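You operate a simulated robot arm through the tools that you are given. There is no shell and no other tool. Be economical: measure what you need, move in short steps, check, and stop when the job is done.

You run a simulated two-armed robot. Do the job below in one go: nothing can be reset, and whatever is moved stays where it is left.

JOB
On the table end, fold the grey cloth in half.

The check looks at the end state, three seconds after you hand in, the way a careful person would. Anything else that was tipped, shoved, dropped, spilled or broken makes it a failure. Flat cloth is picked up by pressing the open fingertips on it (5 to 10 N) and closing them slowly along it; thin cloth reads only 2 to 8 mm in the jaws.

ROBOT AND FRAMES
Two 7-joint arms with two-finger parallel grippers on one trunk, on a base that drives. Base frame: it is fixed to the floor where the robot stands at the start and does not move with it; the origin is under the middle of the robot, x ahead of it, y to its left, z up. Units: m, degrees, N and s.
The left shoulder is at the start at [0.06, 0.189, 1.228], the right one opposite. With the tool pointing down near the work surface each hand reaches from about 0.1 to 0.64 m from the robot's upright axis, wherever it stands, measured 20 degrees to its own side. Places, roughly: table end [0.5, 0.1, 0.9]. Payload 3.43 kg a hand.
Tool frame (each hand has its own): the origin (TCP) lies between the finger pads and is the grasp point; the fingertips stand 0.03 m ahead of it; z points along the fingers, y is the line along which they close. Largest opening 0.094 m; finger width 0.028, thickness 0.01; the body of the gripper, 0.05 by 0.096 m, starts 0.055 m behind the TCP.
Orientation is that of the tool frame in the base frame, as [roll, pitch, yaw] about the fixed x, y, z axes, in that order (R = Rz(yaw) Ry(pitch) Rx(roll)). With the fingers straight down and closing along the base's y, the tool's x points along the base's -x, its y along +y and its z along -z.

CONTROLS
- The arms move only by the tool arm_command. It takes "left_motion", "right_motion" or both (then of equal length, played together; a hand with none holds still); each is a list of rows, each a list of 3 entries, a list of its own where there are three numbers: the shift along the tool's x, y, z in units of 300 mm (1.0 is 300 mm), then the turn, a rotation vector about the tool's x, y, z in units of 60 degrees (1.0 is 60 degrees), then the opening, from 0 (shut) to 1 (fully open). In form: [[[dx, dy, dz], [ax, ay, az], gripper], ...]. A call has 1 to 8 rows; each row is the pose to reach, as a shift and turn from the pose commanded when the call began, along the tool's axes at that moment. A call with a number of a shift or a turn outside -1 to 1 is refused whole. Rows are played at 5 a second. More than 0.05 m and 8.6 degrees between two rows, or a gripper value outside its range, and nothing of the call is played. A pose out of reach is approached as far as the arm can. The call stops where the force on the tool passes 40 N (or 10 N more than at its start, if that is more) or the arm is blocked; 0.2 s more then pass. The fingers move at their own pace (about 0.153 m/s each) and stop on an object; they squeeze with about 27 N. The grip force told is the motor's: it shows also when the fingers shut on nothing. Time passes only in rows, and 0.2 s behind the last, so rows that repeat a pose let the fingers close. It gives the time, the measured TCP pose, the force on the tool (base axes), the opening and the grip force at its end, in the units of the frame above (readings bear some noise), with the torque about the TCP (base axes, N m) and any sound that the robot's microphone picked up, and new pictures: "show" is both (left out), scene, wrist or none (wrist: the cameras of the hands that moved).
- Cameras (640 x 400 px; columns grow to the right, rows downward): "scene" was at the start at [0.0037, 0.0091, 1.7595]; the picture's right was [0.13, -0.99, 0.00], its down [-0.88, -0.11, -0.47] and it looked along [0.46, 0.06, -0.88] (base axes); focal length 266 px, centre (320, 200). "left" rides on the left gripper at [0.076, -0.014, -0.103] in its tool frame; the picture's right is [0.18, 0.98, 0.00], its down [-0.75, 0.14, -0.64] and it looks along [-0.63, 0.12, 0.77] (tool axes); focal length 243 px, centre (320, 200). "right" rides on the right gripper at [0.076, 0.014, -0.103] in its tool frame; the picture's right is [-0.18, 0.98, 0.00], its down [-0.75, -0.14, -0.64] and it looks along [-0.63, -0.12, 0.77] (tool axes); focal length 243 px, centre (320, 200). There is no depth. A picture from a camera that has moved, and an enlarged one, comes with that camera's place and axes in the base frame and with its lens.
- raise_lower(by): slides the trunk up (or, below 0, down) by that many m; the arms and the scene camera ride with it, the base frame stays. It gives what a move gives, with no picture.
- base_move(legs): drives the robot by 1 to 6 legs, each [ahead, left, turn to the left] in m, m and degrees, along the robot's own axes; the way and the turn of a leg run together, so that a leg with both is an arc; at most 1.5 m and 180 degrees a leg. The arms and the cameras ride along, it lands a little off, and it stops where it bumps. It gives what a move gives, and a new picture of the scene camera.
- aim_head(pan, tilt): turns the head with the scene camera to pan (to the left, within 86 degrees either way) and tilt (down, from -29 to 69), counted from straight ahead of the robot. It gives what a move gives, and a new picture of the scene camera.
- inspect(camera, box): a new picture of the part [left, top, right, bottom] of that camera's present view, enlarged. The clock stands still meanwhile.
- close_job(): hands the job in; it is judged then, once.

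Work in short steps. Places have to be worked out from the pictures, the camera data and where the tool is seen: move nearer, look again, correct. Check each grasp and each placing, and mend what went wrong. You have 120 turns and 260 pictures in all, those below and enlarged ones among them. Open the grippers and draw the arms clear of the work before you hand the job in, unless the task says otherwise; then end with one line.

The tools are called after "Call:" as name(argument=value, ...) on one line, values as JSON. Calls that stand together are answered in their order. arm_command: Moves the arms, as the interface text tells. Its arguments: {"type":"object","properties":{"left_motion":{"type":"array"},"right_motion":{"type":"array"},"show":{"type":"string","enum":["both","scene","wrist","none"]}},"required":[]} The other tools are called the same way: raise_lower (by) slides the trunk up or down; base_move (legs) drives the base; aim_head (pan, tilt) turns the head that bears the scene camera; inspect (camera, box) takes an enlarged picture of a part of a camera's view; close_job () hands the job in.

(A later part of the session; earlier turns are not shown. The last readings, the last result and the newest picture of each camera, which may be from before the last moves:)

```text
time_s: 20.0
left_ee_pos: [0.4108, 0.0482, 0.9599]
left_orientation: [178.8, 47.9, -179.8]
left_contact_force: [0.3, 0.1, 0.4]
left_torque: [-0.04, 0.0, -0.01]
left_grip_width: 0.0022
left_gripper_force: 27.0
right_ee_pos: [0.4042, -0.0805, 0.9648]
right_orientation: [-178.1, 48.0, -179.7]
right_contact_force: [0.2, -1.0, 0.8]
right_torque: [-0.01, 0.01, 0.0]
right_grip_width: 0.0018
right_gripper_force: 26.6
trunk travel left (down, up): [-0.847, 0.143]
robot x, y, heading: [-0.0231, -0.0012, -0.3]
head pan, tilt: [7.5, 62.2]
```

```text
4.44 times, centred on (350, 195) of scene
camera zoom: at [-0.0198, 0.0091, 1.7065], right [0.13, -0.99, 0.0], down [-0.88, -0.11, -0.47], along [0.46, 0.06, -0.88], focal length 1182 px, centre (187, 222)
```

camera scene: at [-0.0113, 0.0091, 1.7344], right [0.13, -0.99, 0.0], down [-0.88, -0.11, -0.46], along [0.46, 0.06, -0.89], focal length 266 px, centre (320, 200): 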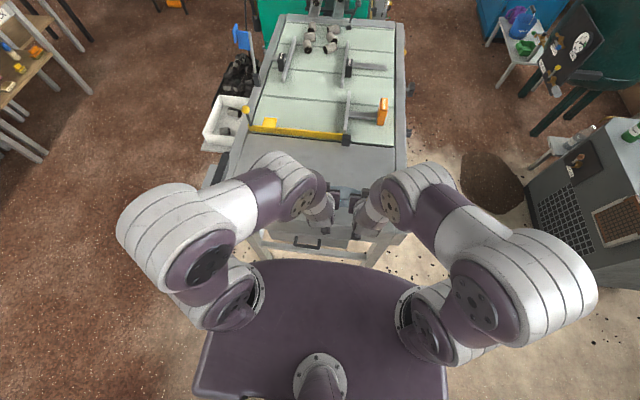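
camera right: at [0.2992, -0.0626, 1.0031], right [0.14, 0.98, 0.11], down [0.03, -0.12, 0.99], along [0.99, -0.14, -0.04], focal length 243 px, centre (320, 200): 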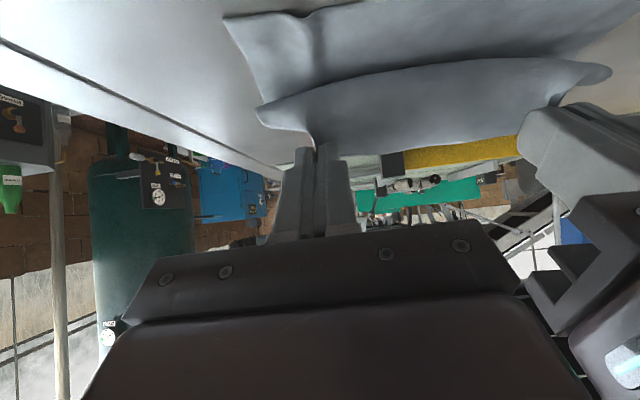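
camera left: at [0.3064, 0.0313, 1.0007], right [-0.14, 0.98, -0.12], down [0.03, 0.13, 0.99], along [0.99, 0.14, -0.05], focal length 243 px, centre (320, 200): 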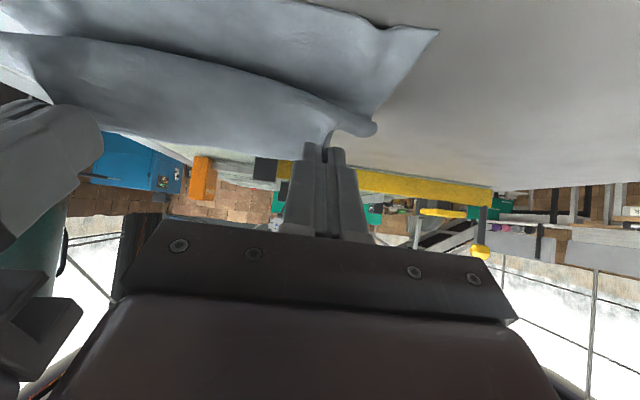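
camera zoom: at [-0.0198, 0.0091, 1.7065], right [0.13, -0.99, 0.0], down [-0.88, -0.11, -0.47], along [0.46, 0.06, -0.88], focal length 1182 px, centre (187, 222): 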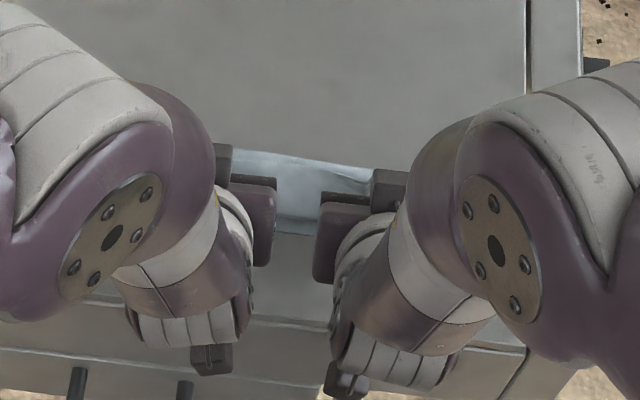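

The near edge is undisturbed, and the pinched edge is just above it. The fold loop sits at x≈0.457 with some slack that I can smooth later. I set both pinches down on the near edge (right 11 mm back and 10 mm down, left 5 mm down).

Call:
arm_command(left_motion=[[[0.006, 0, 0.006], [0, 0, 0], 0], [[0.012, 0, 0.011], [0, 0, 0], 0], [[0.012, 0, 0.011], [0, 0, 0], 0]], right_motion=[[[0.025, 0, -0.003], [0, 0, 0], 0], [[0.049, 0, -0.005], [0, 0, 0], 0], [[0.049, 0, -0.005], [0, 0, 0], 0]], show="wrist")

```text
time_s: 20.8
left_ee_pos: [0.4116, 0.0483, 0.9566]
left_orientation: [179.0, 47.8, -179.6]
left_contact_force: [-0.5, -1.1, 5.9]
left_torque: [-0.04, -0.04, 0.06]
left_grip_width: 0.002
left_gripper_force: 26.8
right_ee_pos: [0.394, -0.077, 0.9555]
right_orientation: [-177.6, 47.9, -179.3]
right_contact_force: [0.2, 0.4, 6.7]
right_torque: [0.02, -0.05, 0.01]
right_grip_width: 0.0019
right_gripper_force: 27.2
right hand out of reach, approached as far as the arm can: row 2, 3
trunk travel left (down, up): [-0.847, 0.143]
robot x, y, heading: [-0.019, 0.0004, -0.2]
head pan, tilt: [7.5, 62.2]
camera right: at [0.2687, -0.0597, 0.9677], right [0.14, 0.98, 0.11], down [0.03, -0.11, 0.99], along [0.99, -0.14, -0.04], focal length 243 px, centre (320, 200)
camera left: at [0.2848, 0.0314, 0.9684], right [-0.14, 0.98, -0.12], down [0.03, 0.13, 0.99], along [0.99, 0.14, -0.05], focal length 243 px, centre (320, 200)
```

right: 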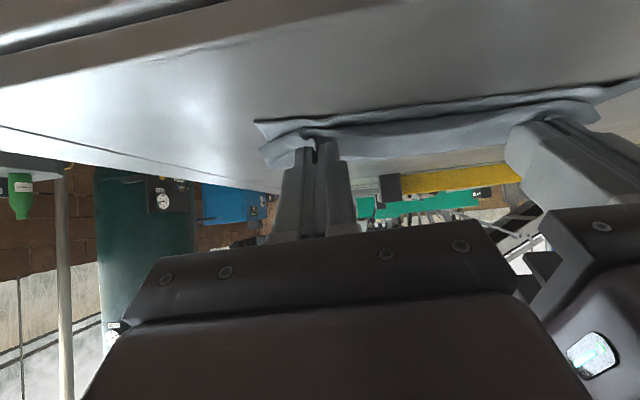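
left: 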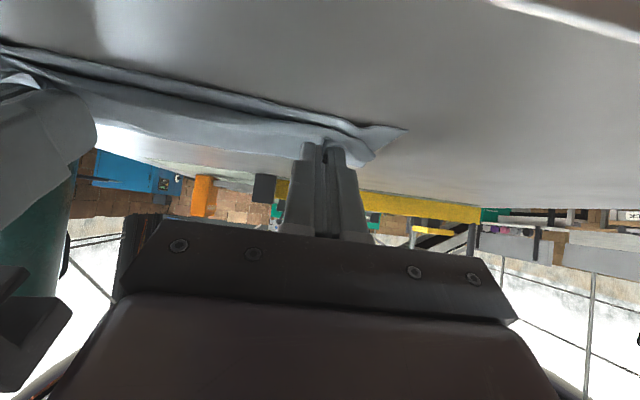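

Both pinches touch the table through the cloth at about 6 N. I open the fingers slowly, draw back along the fingers a little, then go up.

Call:
arm_command(left_motion=[[[0, 0, 0], [0, 0, 0], 0.06], [[0, 0, 0], [0, 0, 0], 0.14], [[0, 0, 0], [0, 0, 0], 0.22], [[0, 0, -0.01], [0, 0, 0], 0.3], [[-0.03, 0, -0.06], [0, 0, 0], 0.3], [[-0.1, 0, -0.12], [0, 0, 0], 0.3], [[-0.2, 0, -0.18], [0, 0, 0], 0.3], [[-0.3, 0, -0.26], [0, 0, 0], 0.3]], right_motion=[[[0, 0, 0], [0, 0, 0], 0.06], [[0, 0, 0], [0, 0, 0], 0.14], [[0, 0, 0], [0, 0, 0], 0.22], [[0, 0, -0.01], [0, 0, 0], 0.3], [[-0.03, 0, -0.06], [0, 0, 0], 0.3], [[-0.1, 0, -0.12], [0, 0, 0], 0.3], [[-0.2, 0, -0.18], [0, 0, 0], 0.3], [[-0.3, 0, -0.26], [0, 0, 0], 0.3]])

```text
time_s: 22.6
left_ee_pos: [0.414, 0.0475, 1.0747]
left_orientation: [178.8, 47.7, -179.8]
left_contact_force: [0.1, 0.2, 0.3]
left_torque: [0.02, 0.0, -0.01]
left_grip_width: 0.0281
left_gripper_force: 0.0
right_ee_pos: [0.3966, -0.0752, 1.0732]
right_orientation: [-178.1, 47.9, -179.7]
right_contact_force: [-0.9, -0.3, -1.0]
right_torque: [-0.02, 0.02, 0.0]
right_grip_width: 0.0282
right_gripper_force: 0.2
trunk travel left (down, up): [-0.847, 0.143]
robot x, y, heading: [-0.0253, -0.0006, 0.0]
head pan, tilt: [7.5, 62.2]
camera scene: at [-0.0204, 0.0095, 1.7064], right [0.13, -0.99, 0.0], down [-0.88, -0.12, -0.47], along [0.46, 0.06, -0.88], focal length 266 px, centre (320, 200)
camera right: at [0.2703, -0.058, 1.0859], right [0.14, 0.98, 0.11], down [0.03, -0.12, 0.99], along [0.99, -0.14, -0.04], focal length 243 px, centre (320, 200)
camera left: at [0.2866, 0.0306, 1.0876], right [-0.14, 0.98, -0.12], down [0.03, 0.13, 0.99], along [0.99, 0.14, -0.05], focal length 243 px, centre (320, 200)
```

scene: 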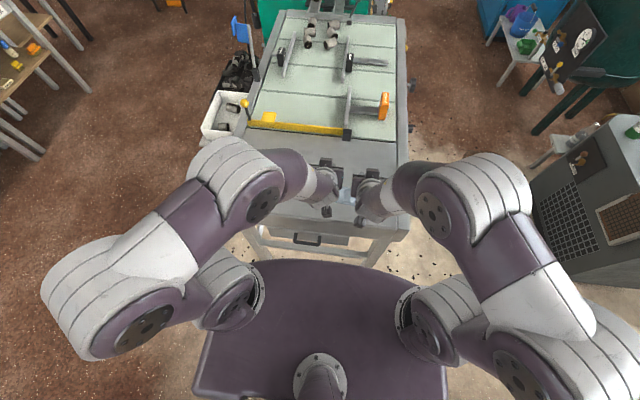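
right: 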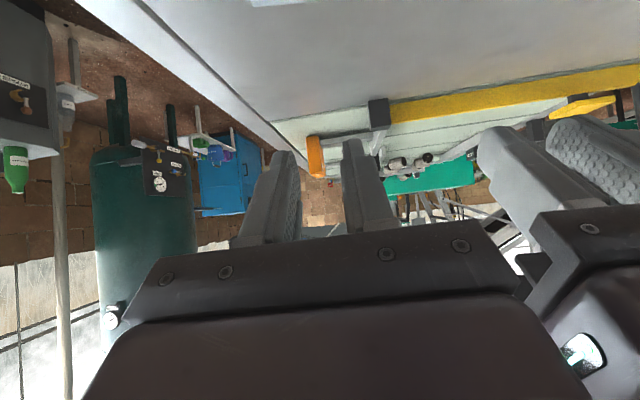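
left: 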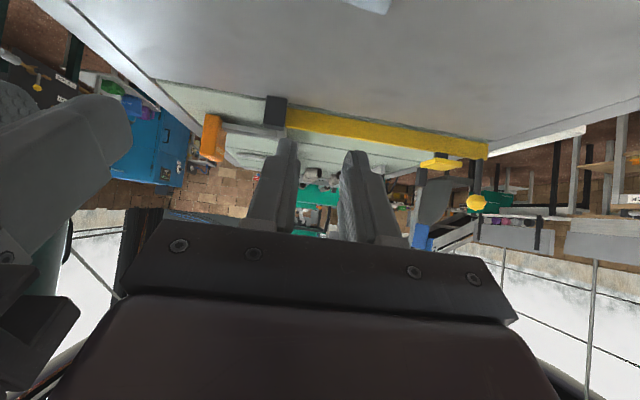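

Released and clear. I tilt the hands back to vertical and spread them apart to see the cloth.

Call:
arm_command(left_motion=[[[0, 0.07, 0], [0, 0.13, 0], 0.3], [[0, 0.14, 0], [0, 0.26, 0], 0.3], [[0, 0.21, 0], [0, 0.4, 0], 0.3], [[0, 0.28, 0], [0, 0.53, 0], 0.3], [[0, 0.35, 0], [0, 0.66, 0], 0.3], [[0, 0.42, 0], [0, 0.79, 0], 0.3], [[0, 0.42, 0], [0, 0.79, 0], 0.3]], right_motion=[[[0, -0.06, 0], [0, 0.13, 0], 0.3], [[0, -0.12, 0], [0, 0.26, 0], 0.3], [[0, -0.18, 0], [0, 0.4, 0], 0.3], [[0, -0.24, 0], [0, 0.53, 0], 0.3], [[0, -0.3, 0], [0, 0.66, 0], 0.3], [[0, -0.36, 0], [0, 0.79, 0], 0.3], [[0, -0.36, 0], [0, 0.79, 0], 0.3]])

Call:
inspect(camera="scene", box=[280, 130, 420, 240])

```text
time_s: 24.2
left_ee_pos: [0.4109, 0.1717, 1.0763]
left_orientation: [179.3, 0.2, -179.1]
left_contact_force: [0.3, -0.3, -0.1]
left_torque: [-0.01, -0.04, 0.01]
left_grip_width: 0.0281
left_gripper_force: 0.1
left hand out of reach, approached as far as the arm can: row 4, 5
right_ee_pos: [0.3943, -0.1839, 1.0764]
right_orientation: [-178.8, 0.4, 178.9]
right_contact_force: [0.3, 0.5, 0.3]
right_torque: [-0.02, -0.01, 0.0]
right_grip_width: 0.0282
right_gripper_force: 0.2
right hand out of reach, approached as far as the arm can: row 4, 5
trunk travel left (down, up): [-0.847, 0.143]
robot x, y, heading: [-0.0204, 0.0028, -0.0]
head pan, tilt: [7.5, 62.2]
camera scene: at [-0.0193, 0.0082, 1.7065], right [0.13, -0.99, 0.0], down [-0.88, -0.11, -0.47], along [0.46, 0.06, -0.88], focal length 266 px, centre (320, 200)
camera right: at [0.3184, -0.1654, 1.1777], right [0.2, 0.98, -0.02], down [0.75, -0.14, 0.65], along [0.63, -0.15, -0.76], focal length 243 px, centre (320, 200)
camera left: at [0.3354, 0.1549, 1.1778], right [-0.2, 0.98, 0.01], down [0.75, 0.15, 0.65], along [0.63, 0.14, -0.76], focal length 243 px, centre (320, 200)
```

scene: 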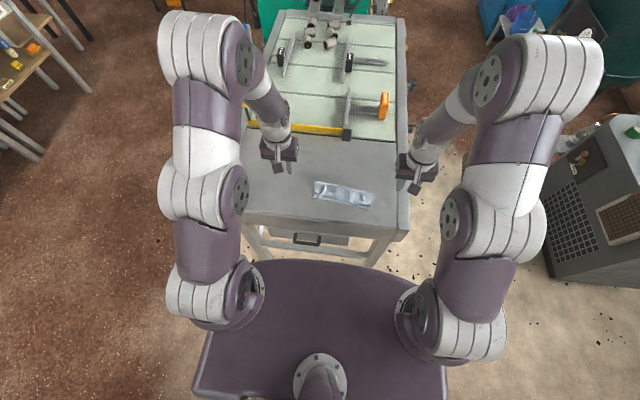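
right: 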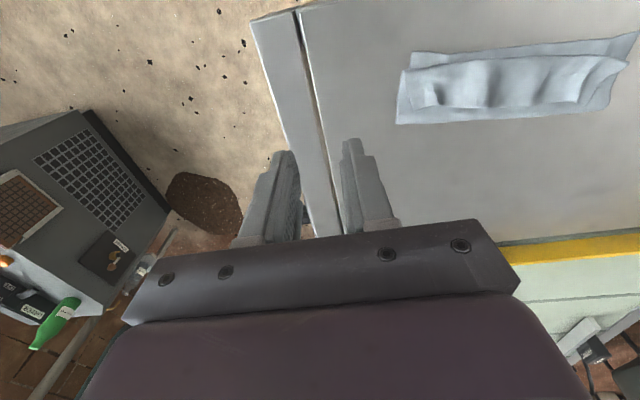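
left: 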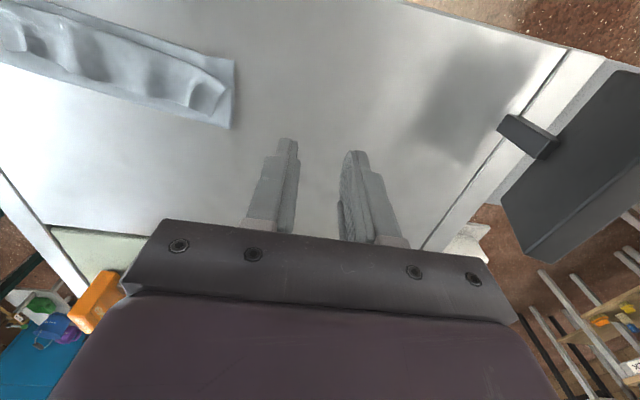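

```text
3.64 times, centred on (350, 185) of scene
camera zoom: at [-0.0193, 0.0082, 1.7065], right [0.13, -0.99, 0.0], down [-0.88, -0.11, -0.47], along [0.46, 0.06, -0.88], focal length 967 px, centre (211, 254)
```

zoom: 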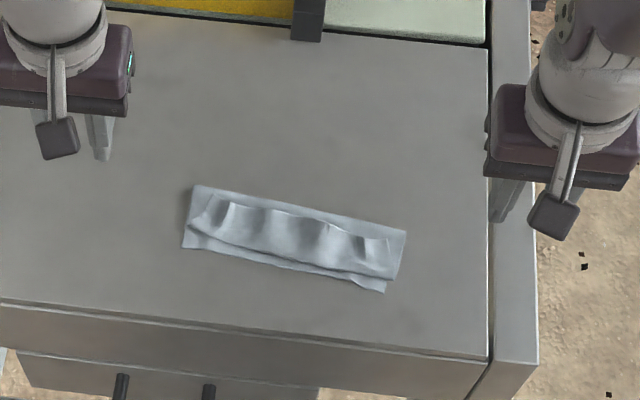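

The cloth is folded, but the pinched edge strip (about 4 cm) flipped back on top, and the fold line is at about 0.45–0.46 instead of 0.48. I need to regrip the free edge with a smaller overlap, so I look at it closely.

Call:
inspect(camera="right", box=[380, 20, 640, 140])

Call:
inspect(camera="left", box=[0, 0, 240, 140])

Call:
inspect(camera="scene", box=[305, 165, 385, 220])

```text
2.46 times, centred on (510, 80) of right
camera zoom: at [0.3184, -0.1654, 1.1777], right [0.2, 0.98, -0.02], down [0.75, -0.14, 0.65], along [0.63, -0.15, -0.76], focal length 597 px, centre (-148, 495)
```

zoom: 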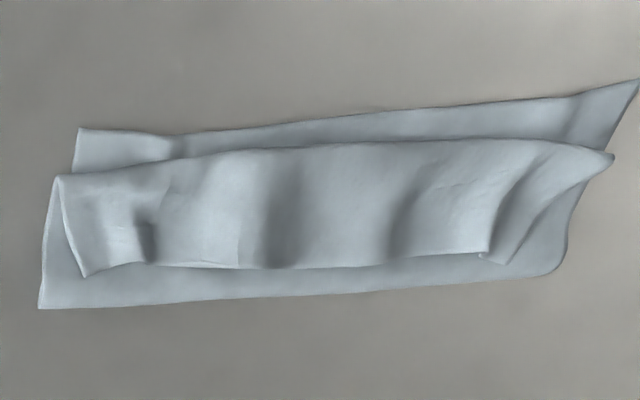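

```text
2.67 times, centred on (120, 70) of left
camera zoom: at [0.3354, 0.1549, 1.1778], right [-0.2, 0.98, 0.01], down [0.75, 0.15, 0.65], along [0.63, 0.14, -0.76], focal length 647 px, centre (853, 547)
```

zoom: 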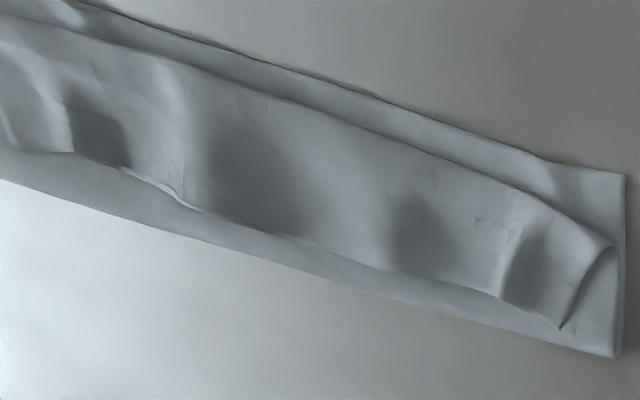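

```text
7.27 times, centred on (345, 192) of scene
camera zoom: at [-0.0193, 0.0082, 1.7065], right [0.13, -0.99, 0.0], down [-0.88, -0.11, -0.47], along [0.46, 0.06, -0.88], focal length 1934 px, centre (138, 254)
```

zoom: 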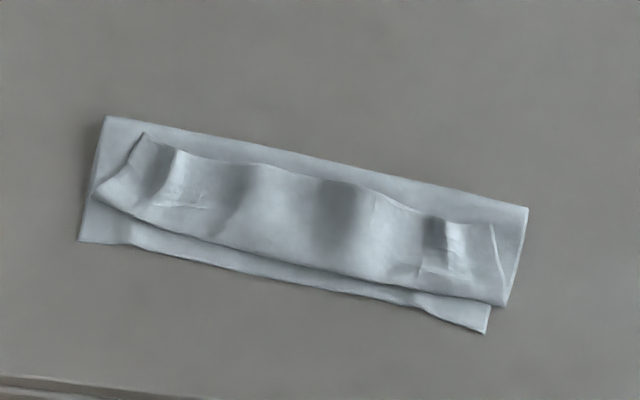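

The free strip edge faces away from me, at about (0.443, 0.049) on the left ridge and (0.422, -0.077) on the right, turned about 9 degrees. I'll regrip only its outer few mm, with the fingers tipped back 25 degrees and yawed to the edge. First I move above it.

Call:
arm_command(left_motion=[[[-0.016, -0.068, 0.03], [0, 0.07, 0.026], 0.3], [[-0.032, -0.137, 0.06], [0, 0.14, 0.052], 0.3], [[-0.048, -0.205, 0.1], [0, 0.21, 0.078], 0.3], [[-0.064, -0.273, 0.15], [0, 0.28, 0.104], 0.3], [[-0.08, -0.341, 0.2], [0, 0.35, 0.13], 0.3], [[-0.097, -0.41, 0.25], [0, 0.417, 0.157], 0.3], [[-0.097, -0.41, 0.25], [0, 0.417, 0.157], 0.3]], right_motion=[[[-0.014, 0.06, 0.03], [0, 0.07, 0.026], 0.3], [[-0.028, 0.12, 0.06], [0, 0.14, 0.052], 0.3], [[-0.042, 0.18, 0.1], [0, 0.21, 0.078], 0.3], [[-0.055, 0.24, 0.15], [0, 0.28, 0.104], 0.3], [[-0.068, 0.3, 0.2], [0, 0.35, 0.13], 0.3], [[-0.082, 0.358, 0.25], [0, 0.417, 0.157], 0.3], [[-0.082, 0.358, 0.25], [0, 0.417, 0.157], 0.3]], show="wrist")

```text
time_s: 25.8
left_ee_pos: [0.401, 0.0643, 0.9847]
left_orientation: [-178.5, -24.7, 171.3]
left_contact_force: [-0.3, -0.5, 0.6]
left_torque: [0.0, 0.01, -0.03]
left_grip_width: 0.0284
left_gripper_force: 0.1
left hand out of reach, approached as far as the arm can: row 5, 6, 7
right_ee_pos: [0.4102, -0.0803, 0.994]
right_orientation: [-176.5, -24.1, 168.4]
right_contact_force: [-0.2, 0.2, 0.6]
right_torque: [0.02, -0.01, -0.01]
right_grip_width: 0.0282
right_gripper_force: 0.1
right hand out of reach, approached as far as the arm can: row 6, 7
trunk travel left (down, up): [-0.847, 0.143]
robot x, y, heading: [-0.0206, -0.0006, -0.0]
head pan, tilt: [7.5, 62.2]
camera right: at [0.3874, -0.0537, 1.118], right [0.34, 0.93, -0.13], down [0.91, -0.29, 0.28], along [0.23, -0.21, -0.95], focal length 243 px, centre (320, 200)
camera left: at [0.3747, 0.0559, 1.1103], right [-0.03, 1.0, 0.06], down [0.96, 0.01, 0.26], along [0.26, 0.06, -0.96], focal length 243 px, centre (320, 200)
```

right: 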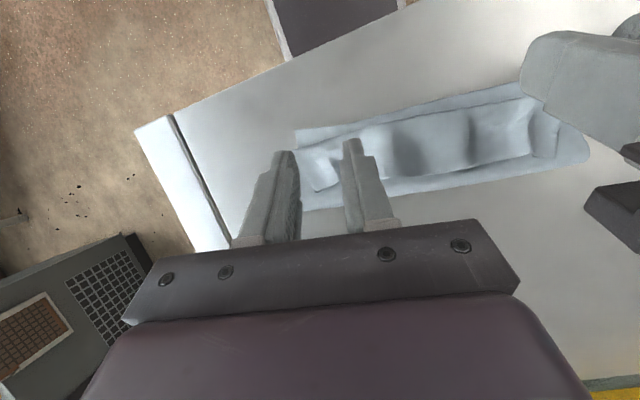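
left: 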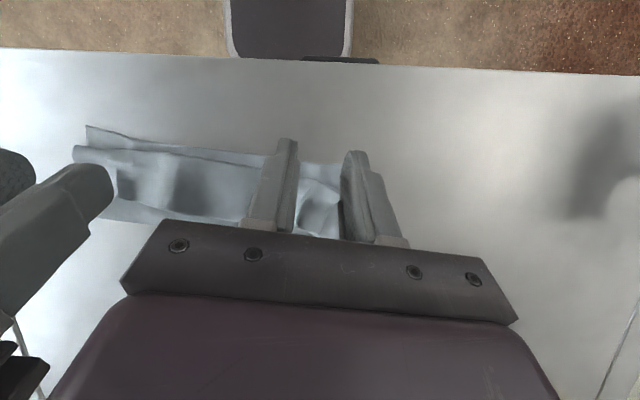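

The back-tilt is not reachable here. I return to vertical fingers, keep the yaw, and place the pads so they overlap the free edge by about 8 mm.

Call:
arm_command(left_motion=[[[-0.03, -0.005, -0.014], [0, -0.1, 0], 0.3], [[-0.075, -0.012, -0.035], [0, -0.2, 0], 0.3], [[-0.11, -0.018, -0.05], [0, -0.31, 0], 0.3], [[-0.15, -0.024, -0.07], [0, -0.417, 0], 0.3], [[-0.15, -0.024, -0.07], [0, -0.417, 0], 0.3]], right_motion=[[[-0.013, 0.005, -0.006], [0, -0.1, 0], 0.3], [[-0.026, 0.01, -0.012], [0, -0.2, 0], 0.3], [[-0.04, 0.016, -0.018], [0, -0.31, 0], 0.3], [[-0.052, 0.023, -0.024], [0, -0.417, 0], 0.3], [[-0.052, 0.023, -0.024], [0, -0.417, 0], 0.3]], show="wrist")

```text
time_s: 27.0
left_ee_pos: [0.4518, 0.0503, 0.9856]
left_orientation: [-178.6, 0.5, 171.9]
left_contact_force: [0.2, -0.3, -0.7]
left_torque: [0.0, 0.0, -0.02]
left_grip_width: 0.0282
left_gripper_force: 0.1
right_ee_pos: [0.4301, -0.0768, 0.9934]
right_orientation: [-176.9, 1.0, 169.7]
right_contact_force: [-0.1, -0.4, 0.2]
right_torque: [0.05, 0.0, 0.02]
right_grip_width: 0.0279
right_gripper_force: 0.0
trunk travel left (down, up): [-0.847, 0.143]
robot x, y, heading: [-0.0219, -0.0012, -0.3]
head pan, tilt: [7.5, 62.2]
camera right: at [0.3572, -0.0427, 1.0943], right [0.35, 0.93, -0.05], down [0.71, -0.24, 0.66], along [0.6, -0.27, -0.75], focal length 243 px, centre (320, 200)
camera left: at [0.3733, 0.0485, 1.088], right [-0.04, 1.0, -0.02], down [0.76, 0.05, 0.64], along [0.64, 0.01, -0.77], focal length 243 px, centre (320, 200)
```

right: 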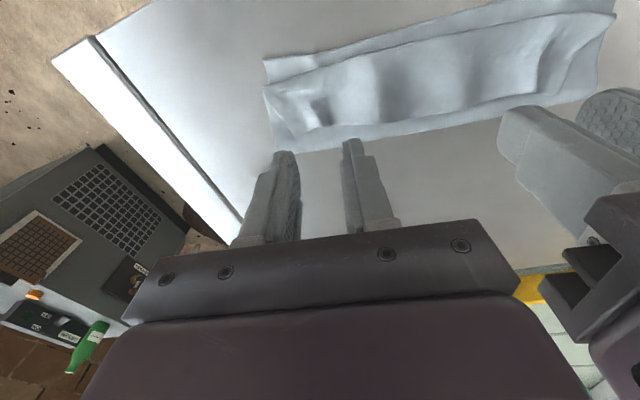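
left: 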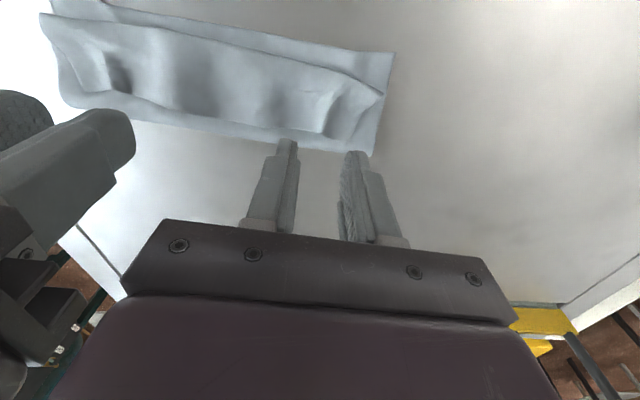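

Free edge measured again: left (0.444, 0.048), right (0.422, -0.076). I shift 4–5 mm towards me for about 10 mm of overlap, level the hands and lower close to the cloth.

Call:
arm_command(left_motion=[[[0.017, 0, 0.03], [-0.023, 0, 0], 0.32], [[0.017, 0, 0.072], [-0.023, 0, 0], 0.32], [[0.017, 0, 0.072], [-0.023, 0, 0], 0.32]], right_motion=[[[0.013, 0, 0.05], [-0.052, 0, 0], 0.32], [[0.013, 0, 0.098], [-0.052, 0, 0], 0.32], [[0.013, 0, 0.098], [-0.052, 0, 0], 0.32]], show="wrist")

```text
time_s: 27.8
left_ee_pos: [0.444, 0.0501, 0.9638]
left_orientation: [179.9, 0.3, 171.9]
left_contact_force: [-0.5, 0.0, -0.2]
left_torque: [0.01, -0.03, 0.01]
left_grip_width: 0.0302
left_gripper_force: 0.1
right_ee_pos: [0.425, -0.0791, 0.9647]
right_orientation: [-179.9, 0.9, 169.8]
right_contact_force: [-1.2, -0.4, 0.5]
right_torque: [0.0, 0.02, 0.0]
right_grip_width: 0.0302
right_gripper_force: 0.0
trunk travel left (down, up): [-0.847, 0.143]
robot x, y, heading: [-0.0247, -0.0011, 0.4]
head pan, tilt: [7.5, 62.2]
camera right: at [0.3518, -0.0488, 1.0659], right [0.35, 0.94, 0.0], down [0.71, -0.27, 0.65], along [0.61, -0.23, -0.76], focal length 243 px, centre (320, 200)
camera left: at [0.3673, 0.0461, 1.066], right [-0.04, 1.0, 0.0], down [0.76, 0.03, 0.65], along [0.65, 0.03, -0.76], focal length 243 px, centre (320, 200)
```

right: 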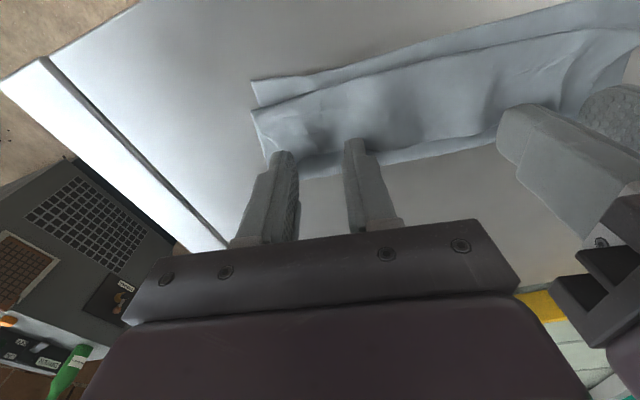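
left: 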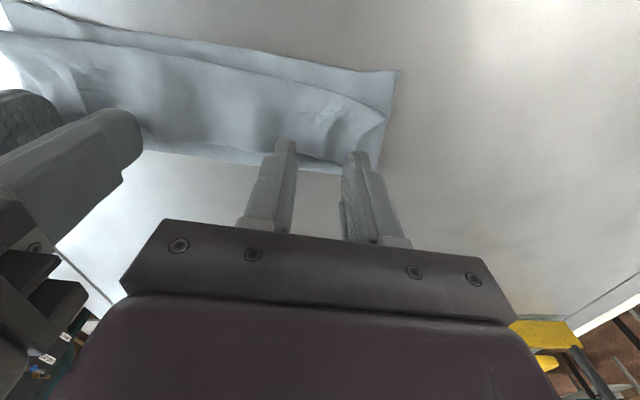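

Fingers straddle the strip ridges. I lower another 6 mm, watching force.

Call:
arm_command(left_motion=[[[0, 0, 0.012], [0, 0, 0], 0.32], [[0, 0, 0.02], [0, 0, 0], 0.32], [[0, 0, 0.02], [0, 0, 0], 0.32]], right_motion=[[[0, 0.005, 0.012], [0, 0, 0], 0.32], [[0, 0.005, 0.022], [0, 0, 0], 0.32], [[0, 0.005, 0.022], [0, 0, 0], 0.32]], show="none")

```text
time_s: 28.6
left_ee_pos: [0.4468, 0.0501, 0.9568]
left_orientation: [179.8, 0.3, 171.9]
left_contact_force: [0.3, -0.5, -0.4]
left_torque: [0.01, 0.0, 0.02]
left_grip_width: 0.0302
left_gripper_force: 0.1
right_ee_pos: [0.4267, -0.0761, 0.9582]
right_orientation: [-179.9, 0.9, 169.9]
right_contact_force: [0.7, -1.1, -0.1]
right_torque: [0.01, 0.0, 0.03]
right_grip_width: 0.03
right_gripper_force: 0.1
trunk travel left (down, up): [-0.847, 0.143]
robot x, y, heading: [-0.0225, -0.0003, -0.2]
head pan, tilt: [7.5, 62.2]
```

No contact yet. Another 1.5 mm.

Call:
arm_command(left_motion=[[[0, 0, 0.005], [0, 0, 0], 0.32], [[0, 0, 0.005], [0, 0, 0], 0.32]], right_motion=[[[0, 0, 0.008], [0, 0, 0], 0.32], [[0, 0, 0.008], [0, 0, 0], 0.32]], show="none")

```text
time_s: 29.2
left_ee_pos: [0.4457, 0.0512, 0.9564]
left_orientation: [179.9, 0.3, 171.9]
left_contact_force: [0.8, -0.4, 0.0]
left_torque: [-0.01, 0.0, 0.01]
left_grip_width: 0.0302
left_gripper_force: 0.1
right_ee_pos: [0.4256, -0.0765, 0.9553]
right_orientation: [180.0, 0.9, 169.8]
right_contact_force: [-0.3, -0.5, 2.2]
right_torque: [-0.01, 0.02, -0.01]
right_grip_width: 0.0301
right_gripper_force: 0.0
trunk travel left (down, up): [-0.847, 0.143]
robot x, y, heading: [-0.0209, -0.0019, 0.2]
head pan, tilt: [7.5, 62.2]
```

Right touches with about 2 N. I lower left 0.6 mm and close both slowly with light pressure, to take only the top layer.

Call:
arm_command(left_motion=[[[0, 0, 0.002], [0, 0, 0], 0.32], [[0, 0, 0.003], [0, 0, 0], 0.27], [[0, 0, 0.003], [0, 0, 0], 0.22], [[0, 0, 0.003], [0, 0, 0], 0.17], [[0, -0.003, 0.003], [0, 0, 0], 0.12], [[0, -0.006, 0.003], [0, 0, 0], 0.06], [[0, -0.006, 0.003], [0, 0, 0], 0.0], [[0, -0.006, 0.003], [0, 0, 0], 0.0]], right_motion=[[[0, 0, 0.001], [0, 0, 0], 0.32], [[0, 0, 0.001], [0, 0, 0], 0.27], [[0, 0, 0.001], [0, 0, 0], 0.22], [[0, 0, 0.001], [0, 0, 0], 0.17], [[0, 0.003, 0.001], [0, 0, 0], 0.12], [[0, 0.006, 0.001], [0, 0, 0], 0.06], [[0, 0.006, 0.001], [0, 0, 0], 0.0], [[0, 0.006, 0.001], [0, 0, 0], 0.0]], show="wrist")

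```text
time_s: 31.0
left_ee_pos: [0.4446, 0.0488, 0.9551]
left_orientation: [179.9, 0.3, 171.9]
left_contact_force: [0.5, -1.3, 0.9]
left_torque: [0.0, -0.03, 0.0]
left_grip_width: 0.0021
left_gripper_force: 27.4
right_ee_pos: [0.4253, -0.0746, 0.9552]
right_orientation: [-179.9, 0.9, 169.8]
right_contact_force: [0.3, 0.4, 5.9]
right_torque: [-0.05, 0.0, -0.01]
right_grip_width: 0.0029
right_gripper_force: 26.9
trunk travel left (down, up): [-0.847, 0.143]
robot x, y, heading: [-0.0223, 0.0009, -0.1]
head pan, tilt: [7.5, 62.2]
camera right: at [0.3524, -0.0454, 1.0569], right [0.35, 0.94, 0.0], down [0.71, -0.27, 0.65], along [0.61, -0.23, -0.76], focal length 243 px, centre (320, 200)
camera left: at [0.3667, 0.0446, 1.0582], right [-0.04, 1.0, 0.0], down [0.76, 0.03, 0.65], along [0.65, 0.03, -0.76], focal length 243 px, centre (320, 200)
```

right: 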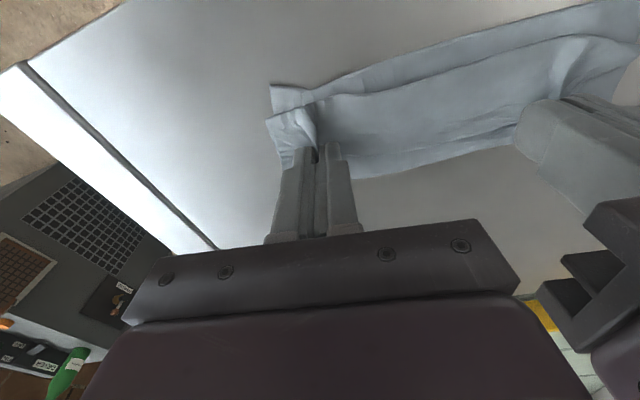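
left: 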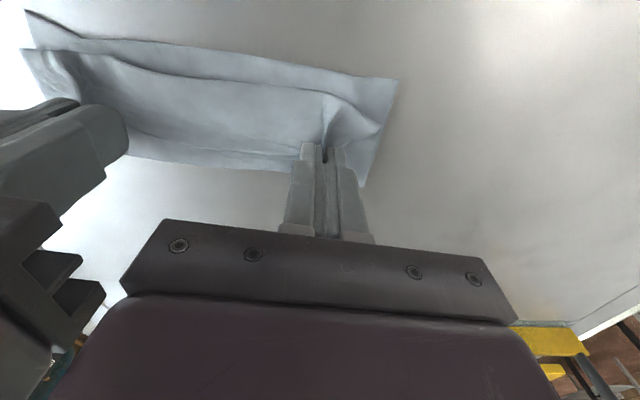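

Left pinched the top layer (2.1 mm). Right reads 2.9 mm and may hold more layers, so I lift 25 mm and look.

Call:
arm_command(left_motion=[[[0, 0, -0.03], [0, 0, 0], 0], [[0, 0, -0.06], [0, 0, 0], 0], [[0, 0, -0.085], [0, 0, 0], 0], [[0, 0, -0.085], [0, 0, 0], 0]], right_motion=[[[0, 0, -0.03], [0, 0, 0], 0], [[0, 0, -0.06], [0, 0, 0], 0], [[0, 0, -0.085], [0, 0, 0], 0], [[0, 0, -0.085], [0, 0, 0], 0]], show="wrist")

```text
time_s: 32.0
left_ee_pos: [0.4434, 0.0496, 0.9814]
left_orientation: [179.8, 0.3, 171.9]
left_contact_force: [0.3, 0.0, 0.7]
left_torque: [0.03, 0.03, 0.0]
left_grip_width: 0.002
left_gripper_force: 27.3
right_ee_pos: [0.4261, -0.0738, 0.981]
right_orientation: [-179.9, 0.7, 169.8]
right_contact_force: [0.5, -0.2, 0.6]
right_torque: [0.01, -0.03, -0.01]
right_grip_width: 0.0028
right_gripper_force: 26.5
trunk travel left (down, up): [-0.847, 0.143]
robot x, y, heading: [-0.0277, 0.0006, 0.1]
head pan, tilt: [7.5, 62.2]
camera right: at [0.3529, -0.0454, 1.0824], right [0.35, 0.94, 0.0], down [0.71, -0.27, 0.65], along [0.61, -0.23, -0.76], focal length 243 px, centre (320, 200)
camera left: at [0.3673, 0.0447, 1.0835], right [-0.04, 1.0, 0.0], down [0.76, 0.03, 0.65], along [0.65, 0.03, -0.76], focal length 243 px, centre (320, 200)
```

right: 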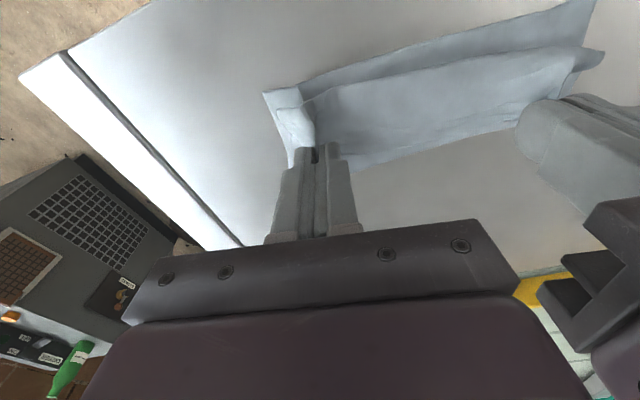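
left: 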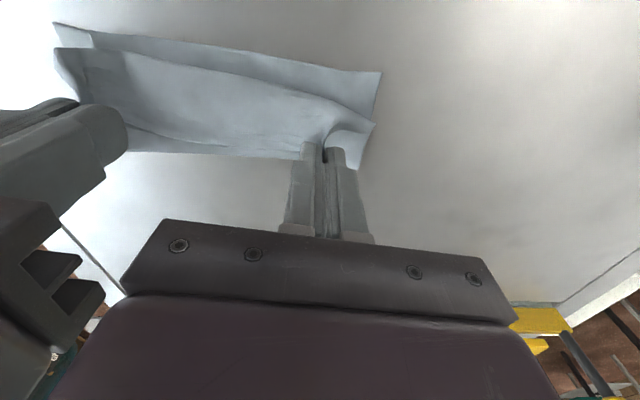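

I zoom in on the right pinch.

Call:
inspect(camera="right", box=[220, 60, 420, 190])

Call:
inspect(camera="scene", box=[305, 155, 395, 220])

```text
3.08 times, centred on (320, 125) of right
camera zoom: at [0.3529, -0.0454, 1.0824], right [0.35, 0.94, 0.0], down [0.71, -0.27, 0.65], along [0.61, -0.23, -0.76], focal length 746 px, centre (320, 431)
```

zoom: 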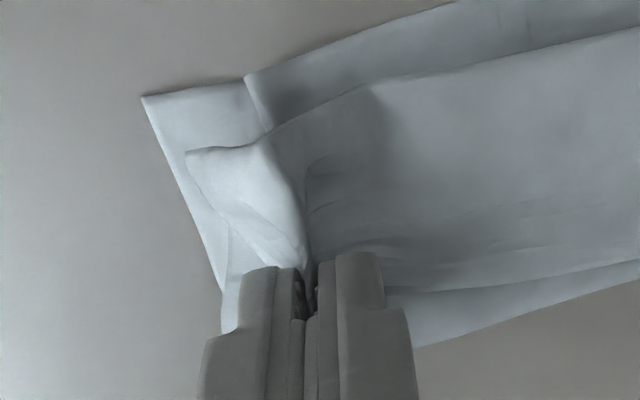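

```text
6.15 times, centred on (350, 188) of scene
camera zoom: at [-0.0179, 0.0091, 1.7065], right [0.13, -0.99, 0.0], down [-0.88, -0.11, -0.47], along [0.46, 0.06, -0.88], focal length 1636 px, centre (135, 277)
```

zoom: 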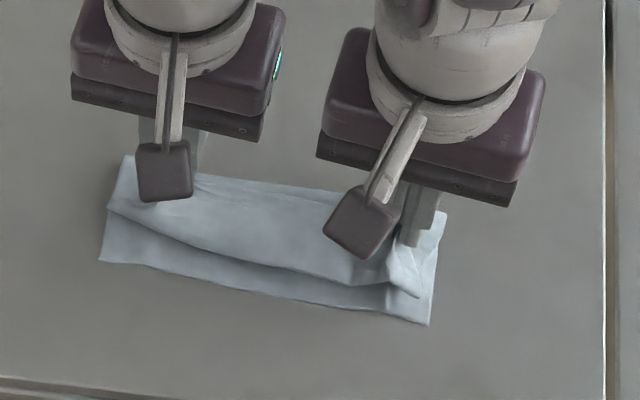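

The bottom layer stays flat on the table. I lift another 35 mm, moving slightly away, to see whether the strip unrolls.

Call:
arm_command(left_motion=[[[-0.02, 0, -0.04], [0, 0, 0], 0], [[-0.04, 0, -0.08], [0, 0, 0], 0], [[-0.06, 0, -0.12], [0, 0, 0], 0], [[-0.06, 0, -0.12], [0, 0, 0], 0]], right_motion=[[[-0.02, 0, -0.04], [0, 0, 0], 0], [[-0.04, 0, -0.08], [0, 0, 0], 0], [[-0.06, 0, -0.12], [0, 0, 0], 0], [[-0.06, 0, -0.12], [0, 0, 0], 0]])

```text
time_s: 33.0
left_ee_pos: [0.4625, 0.0465, 1.0162]
left_orientation: [179.9, 0.3, 172.0]
left_contact_force: [0.5, -0.4, -0.3]
left_torque: [-0.01, 0.02, 0.0]
left_grip_width: 0.002
left_gripper_force: 26.9
right_ee_pos: [0.4443, -0.0765, 1.0168]
right_orientation: [-179.9, 0.8, 169.7]
right_contact_force: [-0.5, 0.6, -1.0]
right_torque: [0.0, -0.02, 0.01]
right_grip_width: 0.0029
right_gripper_force: 27.5
trunk travel left (down, up): [-0.847, 0.143]
robot x, y, heading: [-0.0223, -0.0017, 0.0]
head pan, tilt: [7.5, 62.2]
camera scene: at [-0.018, 0.0091, 1.7065], right [0.13, -0.99, 0.0], down [-0.88, -0.11, -0.47], along [0.46, 0.06, -0.88], focal length 266 px, centre (320, 200)
camera right: at [0.3699, -0.0482, 1.1186], right [0.35, 0.94, 0.0], down [0.71, -0.27, 0.65], along [0.61, -0.23, -0.76], focal length 243 px, centre (320, 200)
camera left: at [0.3849, 0.042, 1.1195], right [-0.04, 1.0, 0.0], down [0.76, 0.03, 0.65], along [0.65, 0.03, -0.76], focal length 243 px, centre (320, 200)
```

scene: 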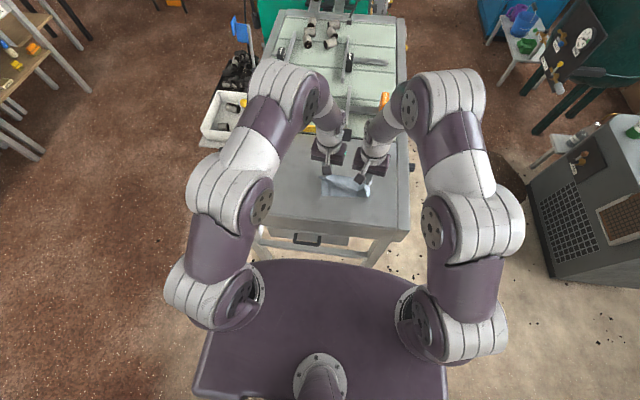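
right: 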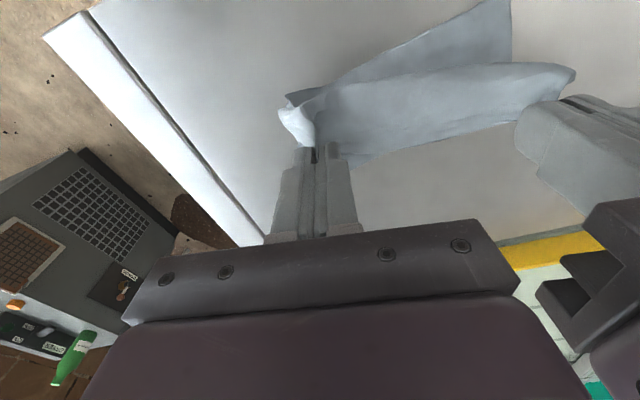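
left: 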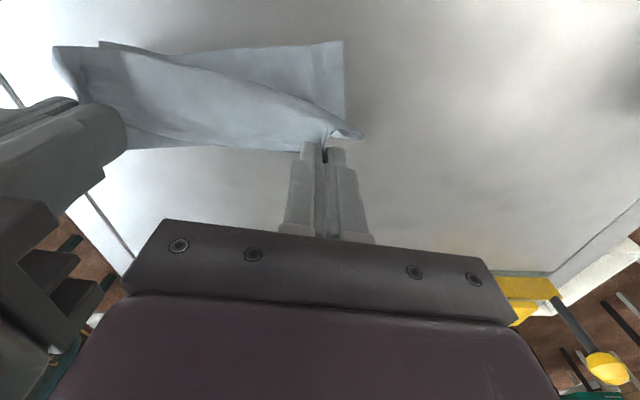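

The right hand picked up the lower layer too; the left has only the top layer. I lower both again, open the right hand and back it off upward, keeping the left grip.

Call:
arm_command(left_motion=[[[0, 0, 0.05], [0, 0, 0], 0], [[0, 0, 0.1], [0, 0, 0], 0], [[0, 0, 0.1], [0, 0, 0], 0], [[0, 0, 0.1], [0, 0, 0], 0], [[0, 0, 0.1], [0, 0, 0], 0], [[0, 0, 0.1], [0, 0, 0], 0], [[0, 0, 0.1], [0, 0, 0], 0]], right_motion=[[[0.02, 0, 0.07], [0, 0, 0], 0], [[0.05, 0, 0.14], [0, 0, 0], 0], [[0.06, 0, 0.19], [0, 0, 0], 0], [[0.06, 0, 0.19], [0, 0, 0], 0.1], [[0.06, 0, 0.19], [0, 0, 0], 0.3], [[0.06, -0.05, 0.07], [0, 0, 0], 0.4], [[0.06, -0.15, -0.05], [0, 0, 0], 0.4]])

```text
time_s: 34.6
left_ee_pos: [0.462, 0.0443, 0.9877]
left_orientation: [179.9, 0.4, 172.0]
left_contact_force: [0.1, 0.4, 0.5]
left_torque: [0.04, -0.01, -0.04]
left_grip_width: 0.0018
left_gripper_force: 26.8
right_ee_pos: [0.4158, -0.1199, 1.032]
right_orientation: [179.9, 1.0, 169.8]
right_contact_force: [0.2, -0.4, 0.6]
right_torque: [-0.02, -0.03, 0.0]
right_grip_width: 0.0378
right_gripper_force: 0.1
trunk travel left (down, up): [-0.847, 0.143]
robot x, y, heading: [-0.0188, -0.0, -0.1]
head pan, tilt: [7.5, 62.2]
camera scene: at [-0.0197, 0.0075, 1.7065], right [0.13, -0.99, 0.0], down [-0.88, -0.11, -0.47], along [0.46, 0.06, -0.88], focal length 266 px, centre (320, 200)
camera right: at [0.3424, -0.0914, 1.1331], right [0.35, 0.94, 0.0], down [0.71, -0.27, 0.65], along [0.61, -0.23, -0.76], focal length 243 px, centre (320, 200)
camera left: at [0.3836, 0.0407, 1.0899], right [-0.04, 1.0, 0.0], down [0.76, 0.03, 0.65], along [0.65, 0.03, -0.76], focal length 243 px, centre (320, 200)
```

scene: 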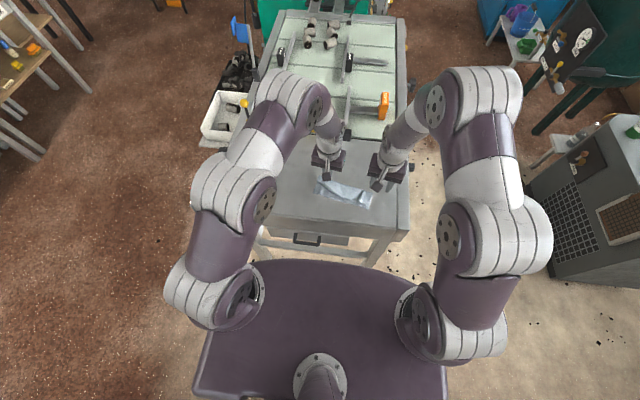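
right: 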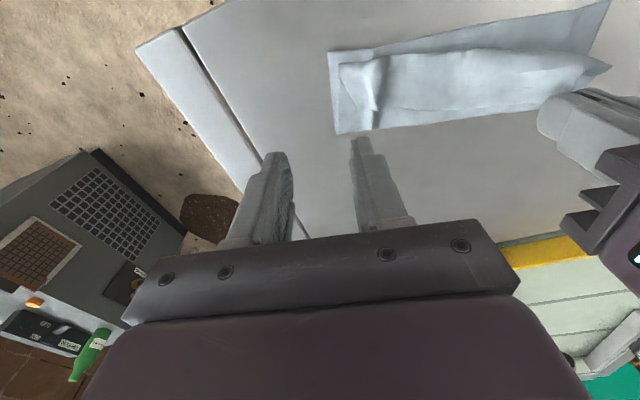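
left: 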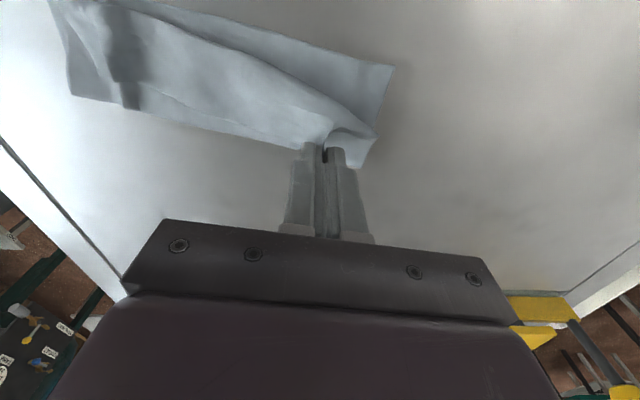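

Right is clear and only the left corner is held. With the left hand I now carry that corner up and back to the far side to open the cloth out again, for a clean second fold.

Call:
arm_command(left_motion=[[[0, 0, -0.083], [0, 0, 0], 0], [[-0.033, 0.005, -0.167], [0, 0, 0], 0], [[-0.115, 0.023, -0.183], [0, 0, 0], 0], [[-0.196, 0.044, -0.133], [0, 0, 0], 0], [[-0.254, 0.063, -0.033], [0, 0, 0], 0], [[-0.279, 0.073, 0.05], [0, 0, 0], 0], [[-0.279, 0.073, 0.085], [0, 0, 0], 0], [[-0.279, 0.073, 0.085], [0, 0, 0], 0]])

```text
time_s: 36.4
left_ee_pos: [0.5493, 0.0556, 0.9622]
left_orientation: [179.9, 0.4, 171.8]
left_contact_force: [1.1, 0.1, 1.0]
left_torque: [0.0, -0.03, 0.01]
left_grip_width: 0.0022
left_gripper_force: 26.9
right_ee_pos: [0.4166, -0.1184, 1.0309]
right_orientation: [-179.9, 0.8, 169.8]
right_contact_force: [0.1, -0.9, -0.4]
right_torque: [0.01, 0.02, 0.0]
right_grip_width: 0.0375
right_gripper_force: 0.2
trunk travel left (down, up): [-0.847, 0.143]
robot x, y, heading: [-0.02, -0.001, 0.3]
head pan, tilt: [7.5, 62.2]
camera scene: at [-0.018, 0.0091, 1.7065], right [0.13, -0.99, 0.0], down [-0.88, -0.11, -0.47], along [0.46, 0.06, -0.88], focal length 266 px, centre (320, 200)
camera left: at [0.4712, 0.0519, 1.0647], right [-0.04, 1.0, 0.0], down [0.76, 0.03, 0.65], along [0.65, 0.03, -0.76], focal length 243 px, centre (320, 200)
```

scene: 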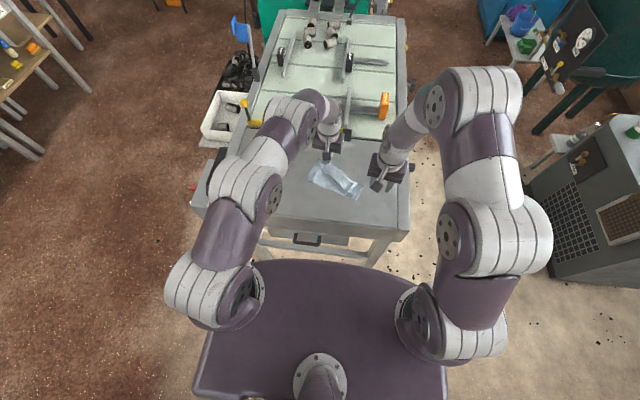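
left: 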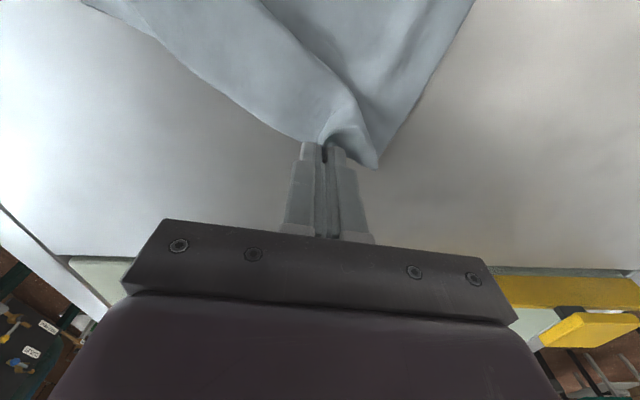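

Half of the cloth is opened out. I look closer at where the right corner's free edge lies now.

Call:
inspect(camera="scene", box=[295, 145, 385, 215])

Call:
inspect(camera="right", box=[300, 0, 640, 200])

```text
5.71 times, centred on (340, 180) of scene
camera zoom: at [-0.018, 0.0091, 1.7065], right [0.13, -0.99, 0.0], down [-0.88, -0.11, -0.47], along [0.46, 0.06, -0.88], focal length 1519 px, centre (206, 314)
```

zoom: 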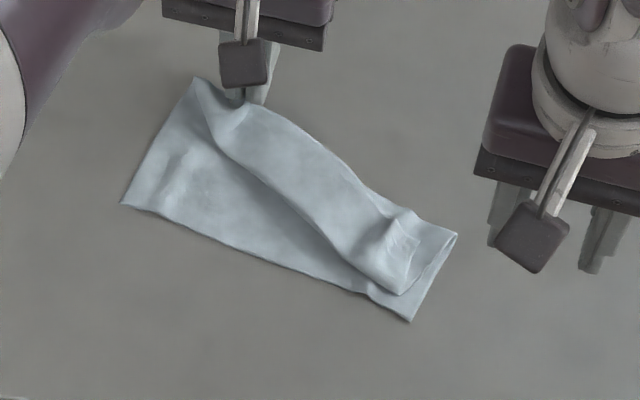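

```text
1.88 times, centred on (470, 100) of right
camera zoom: at [0.3437, -0.0901, 1.1327], right [0.35, 0.94, 0.0], down [0.71, -0.27, 0.65], along [0.61, -0.23, -0.76], focal length 457 px, centre (38, 388)
```

zoom: 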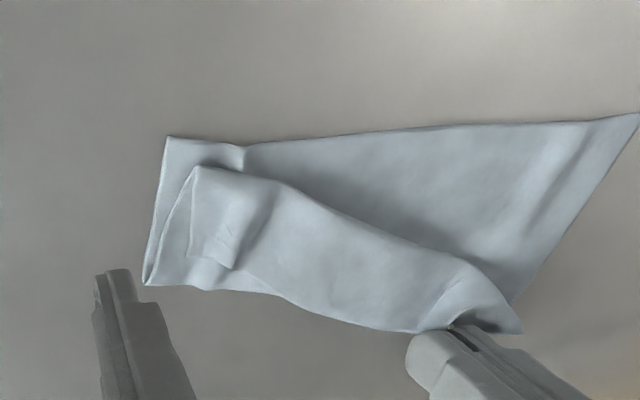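

The right end still has its strip rolled in. I lift the left corner high so that the rolled part hangs open, then lay it back on the far side.

Call:
arm_command(left_motion=[[[0.03, 0, -0.12], [0, 0, 0], 0], [[0.06, 0, -0.24], [0, 0, 0], 0], [[0.09, 0.0, -0.36], [0, 0, 0], 0], [[0.1, 0.0, -0.45], [0, 0, 0], 0], [[0.1, 0.0, -0.45], [0, 0, 0], 0], [[0.1, 0.0, -0.45], [0, 0, 0], 0]], show="scene")

Call:
inspect(camera="right", box=[300, 0, 640, 200])

```text
time_s: 37.8
left_ee_pos: [0.5196, 0.0605, 1.0967]
left_orientation: [179.9, 0.3, 171.9]
left_contact_force: [-0.6, -0.7, -0.5]
left_torque: [0.03, 0.0, 0.01]
left_grip_width: 0.0019
left_gripper_force: 26.9
right_ee_pos: [0.4173, -0.1189, 1.031]
right_orientation: [-179.8, 0.9, 169.7]
right_contact_force: [0.3, 0.2, -1.3]
right_torque: [0.0, -0.03, 0.01]
right_grip_width: 0.0377
right_gripper_force: 0.1
trunk travel left (down, up): [-0.847, 0.143]
robot x, y, heading: [-0.0201, 0.0032, 0.1]
head pan, tilt: [7.5, 62.2]
camera scene: at [-0.0181, 0.0091, 1.7065], right [0.13, -0.99, 0.0], down [-0.88, -0.11, -0.47], along [0.46, 0.06, -0.88], focal length 266 px, centre (320, 200)
```

scene: 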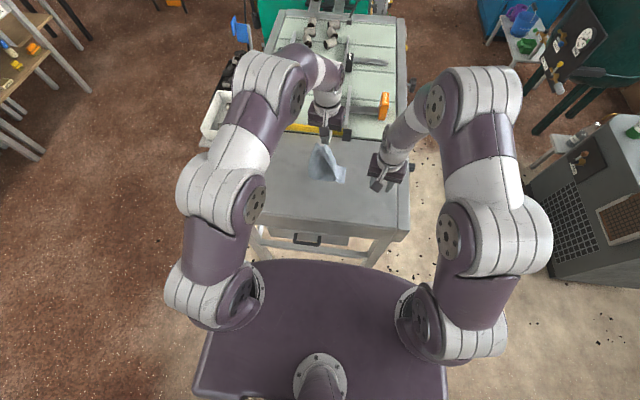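

```text
1.88 times, centred on (470, 100) of right
camera zoom: at [0.3436, -0.0901, 1.1327], right [0.35, 0.94, 0.0], down [0.71, -0.27, 0.65], along [0.61, -0.23, -0.76], focal length 457 px, centre (38, 388)
```

zoom: 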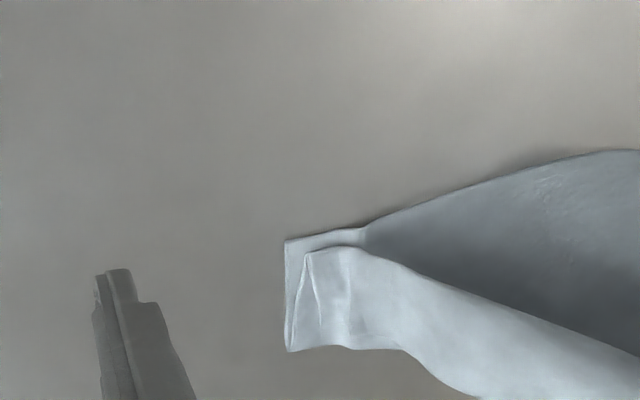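

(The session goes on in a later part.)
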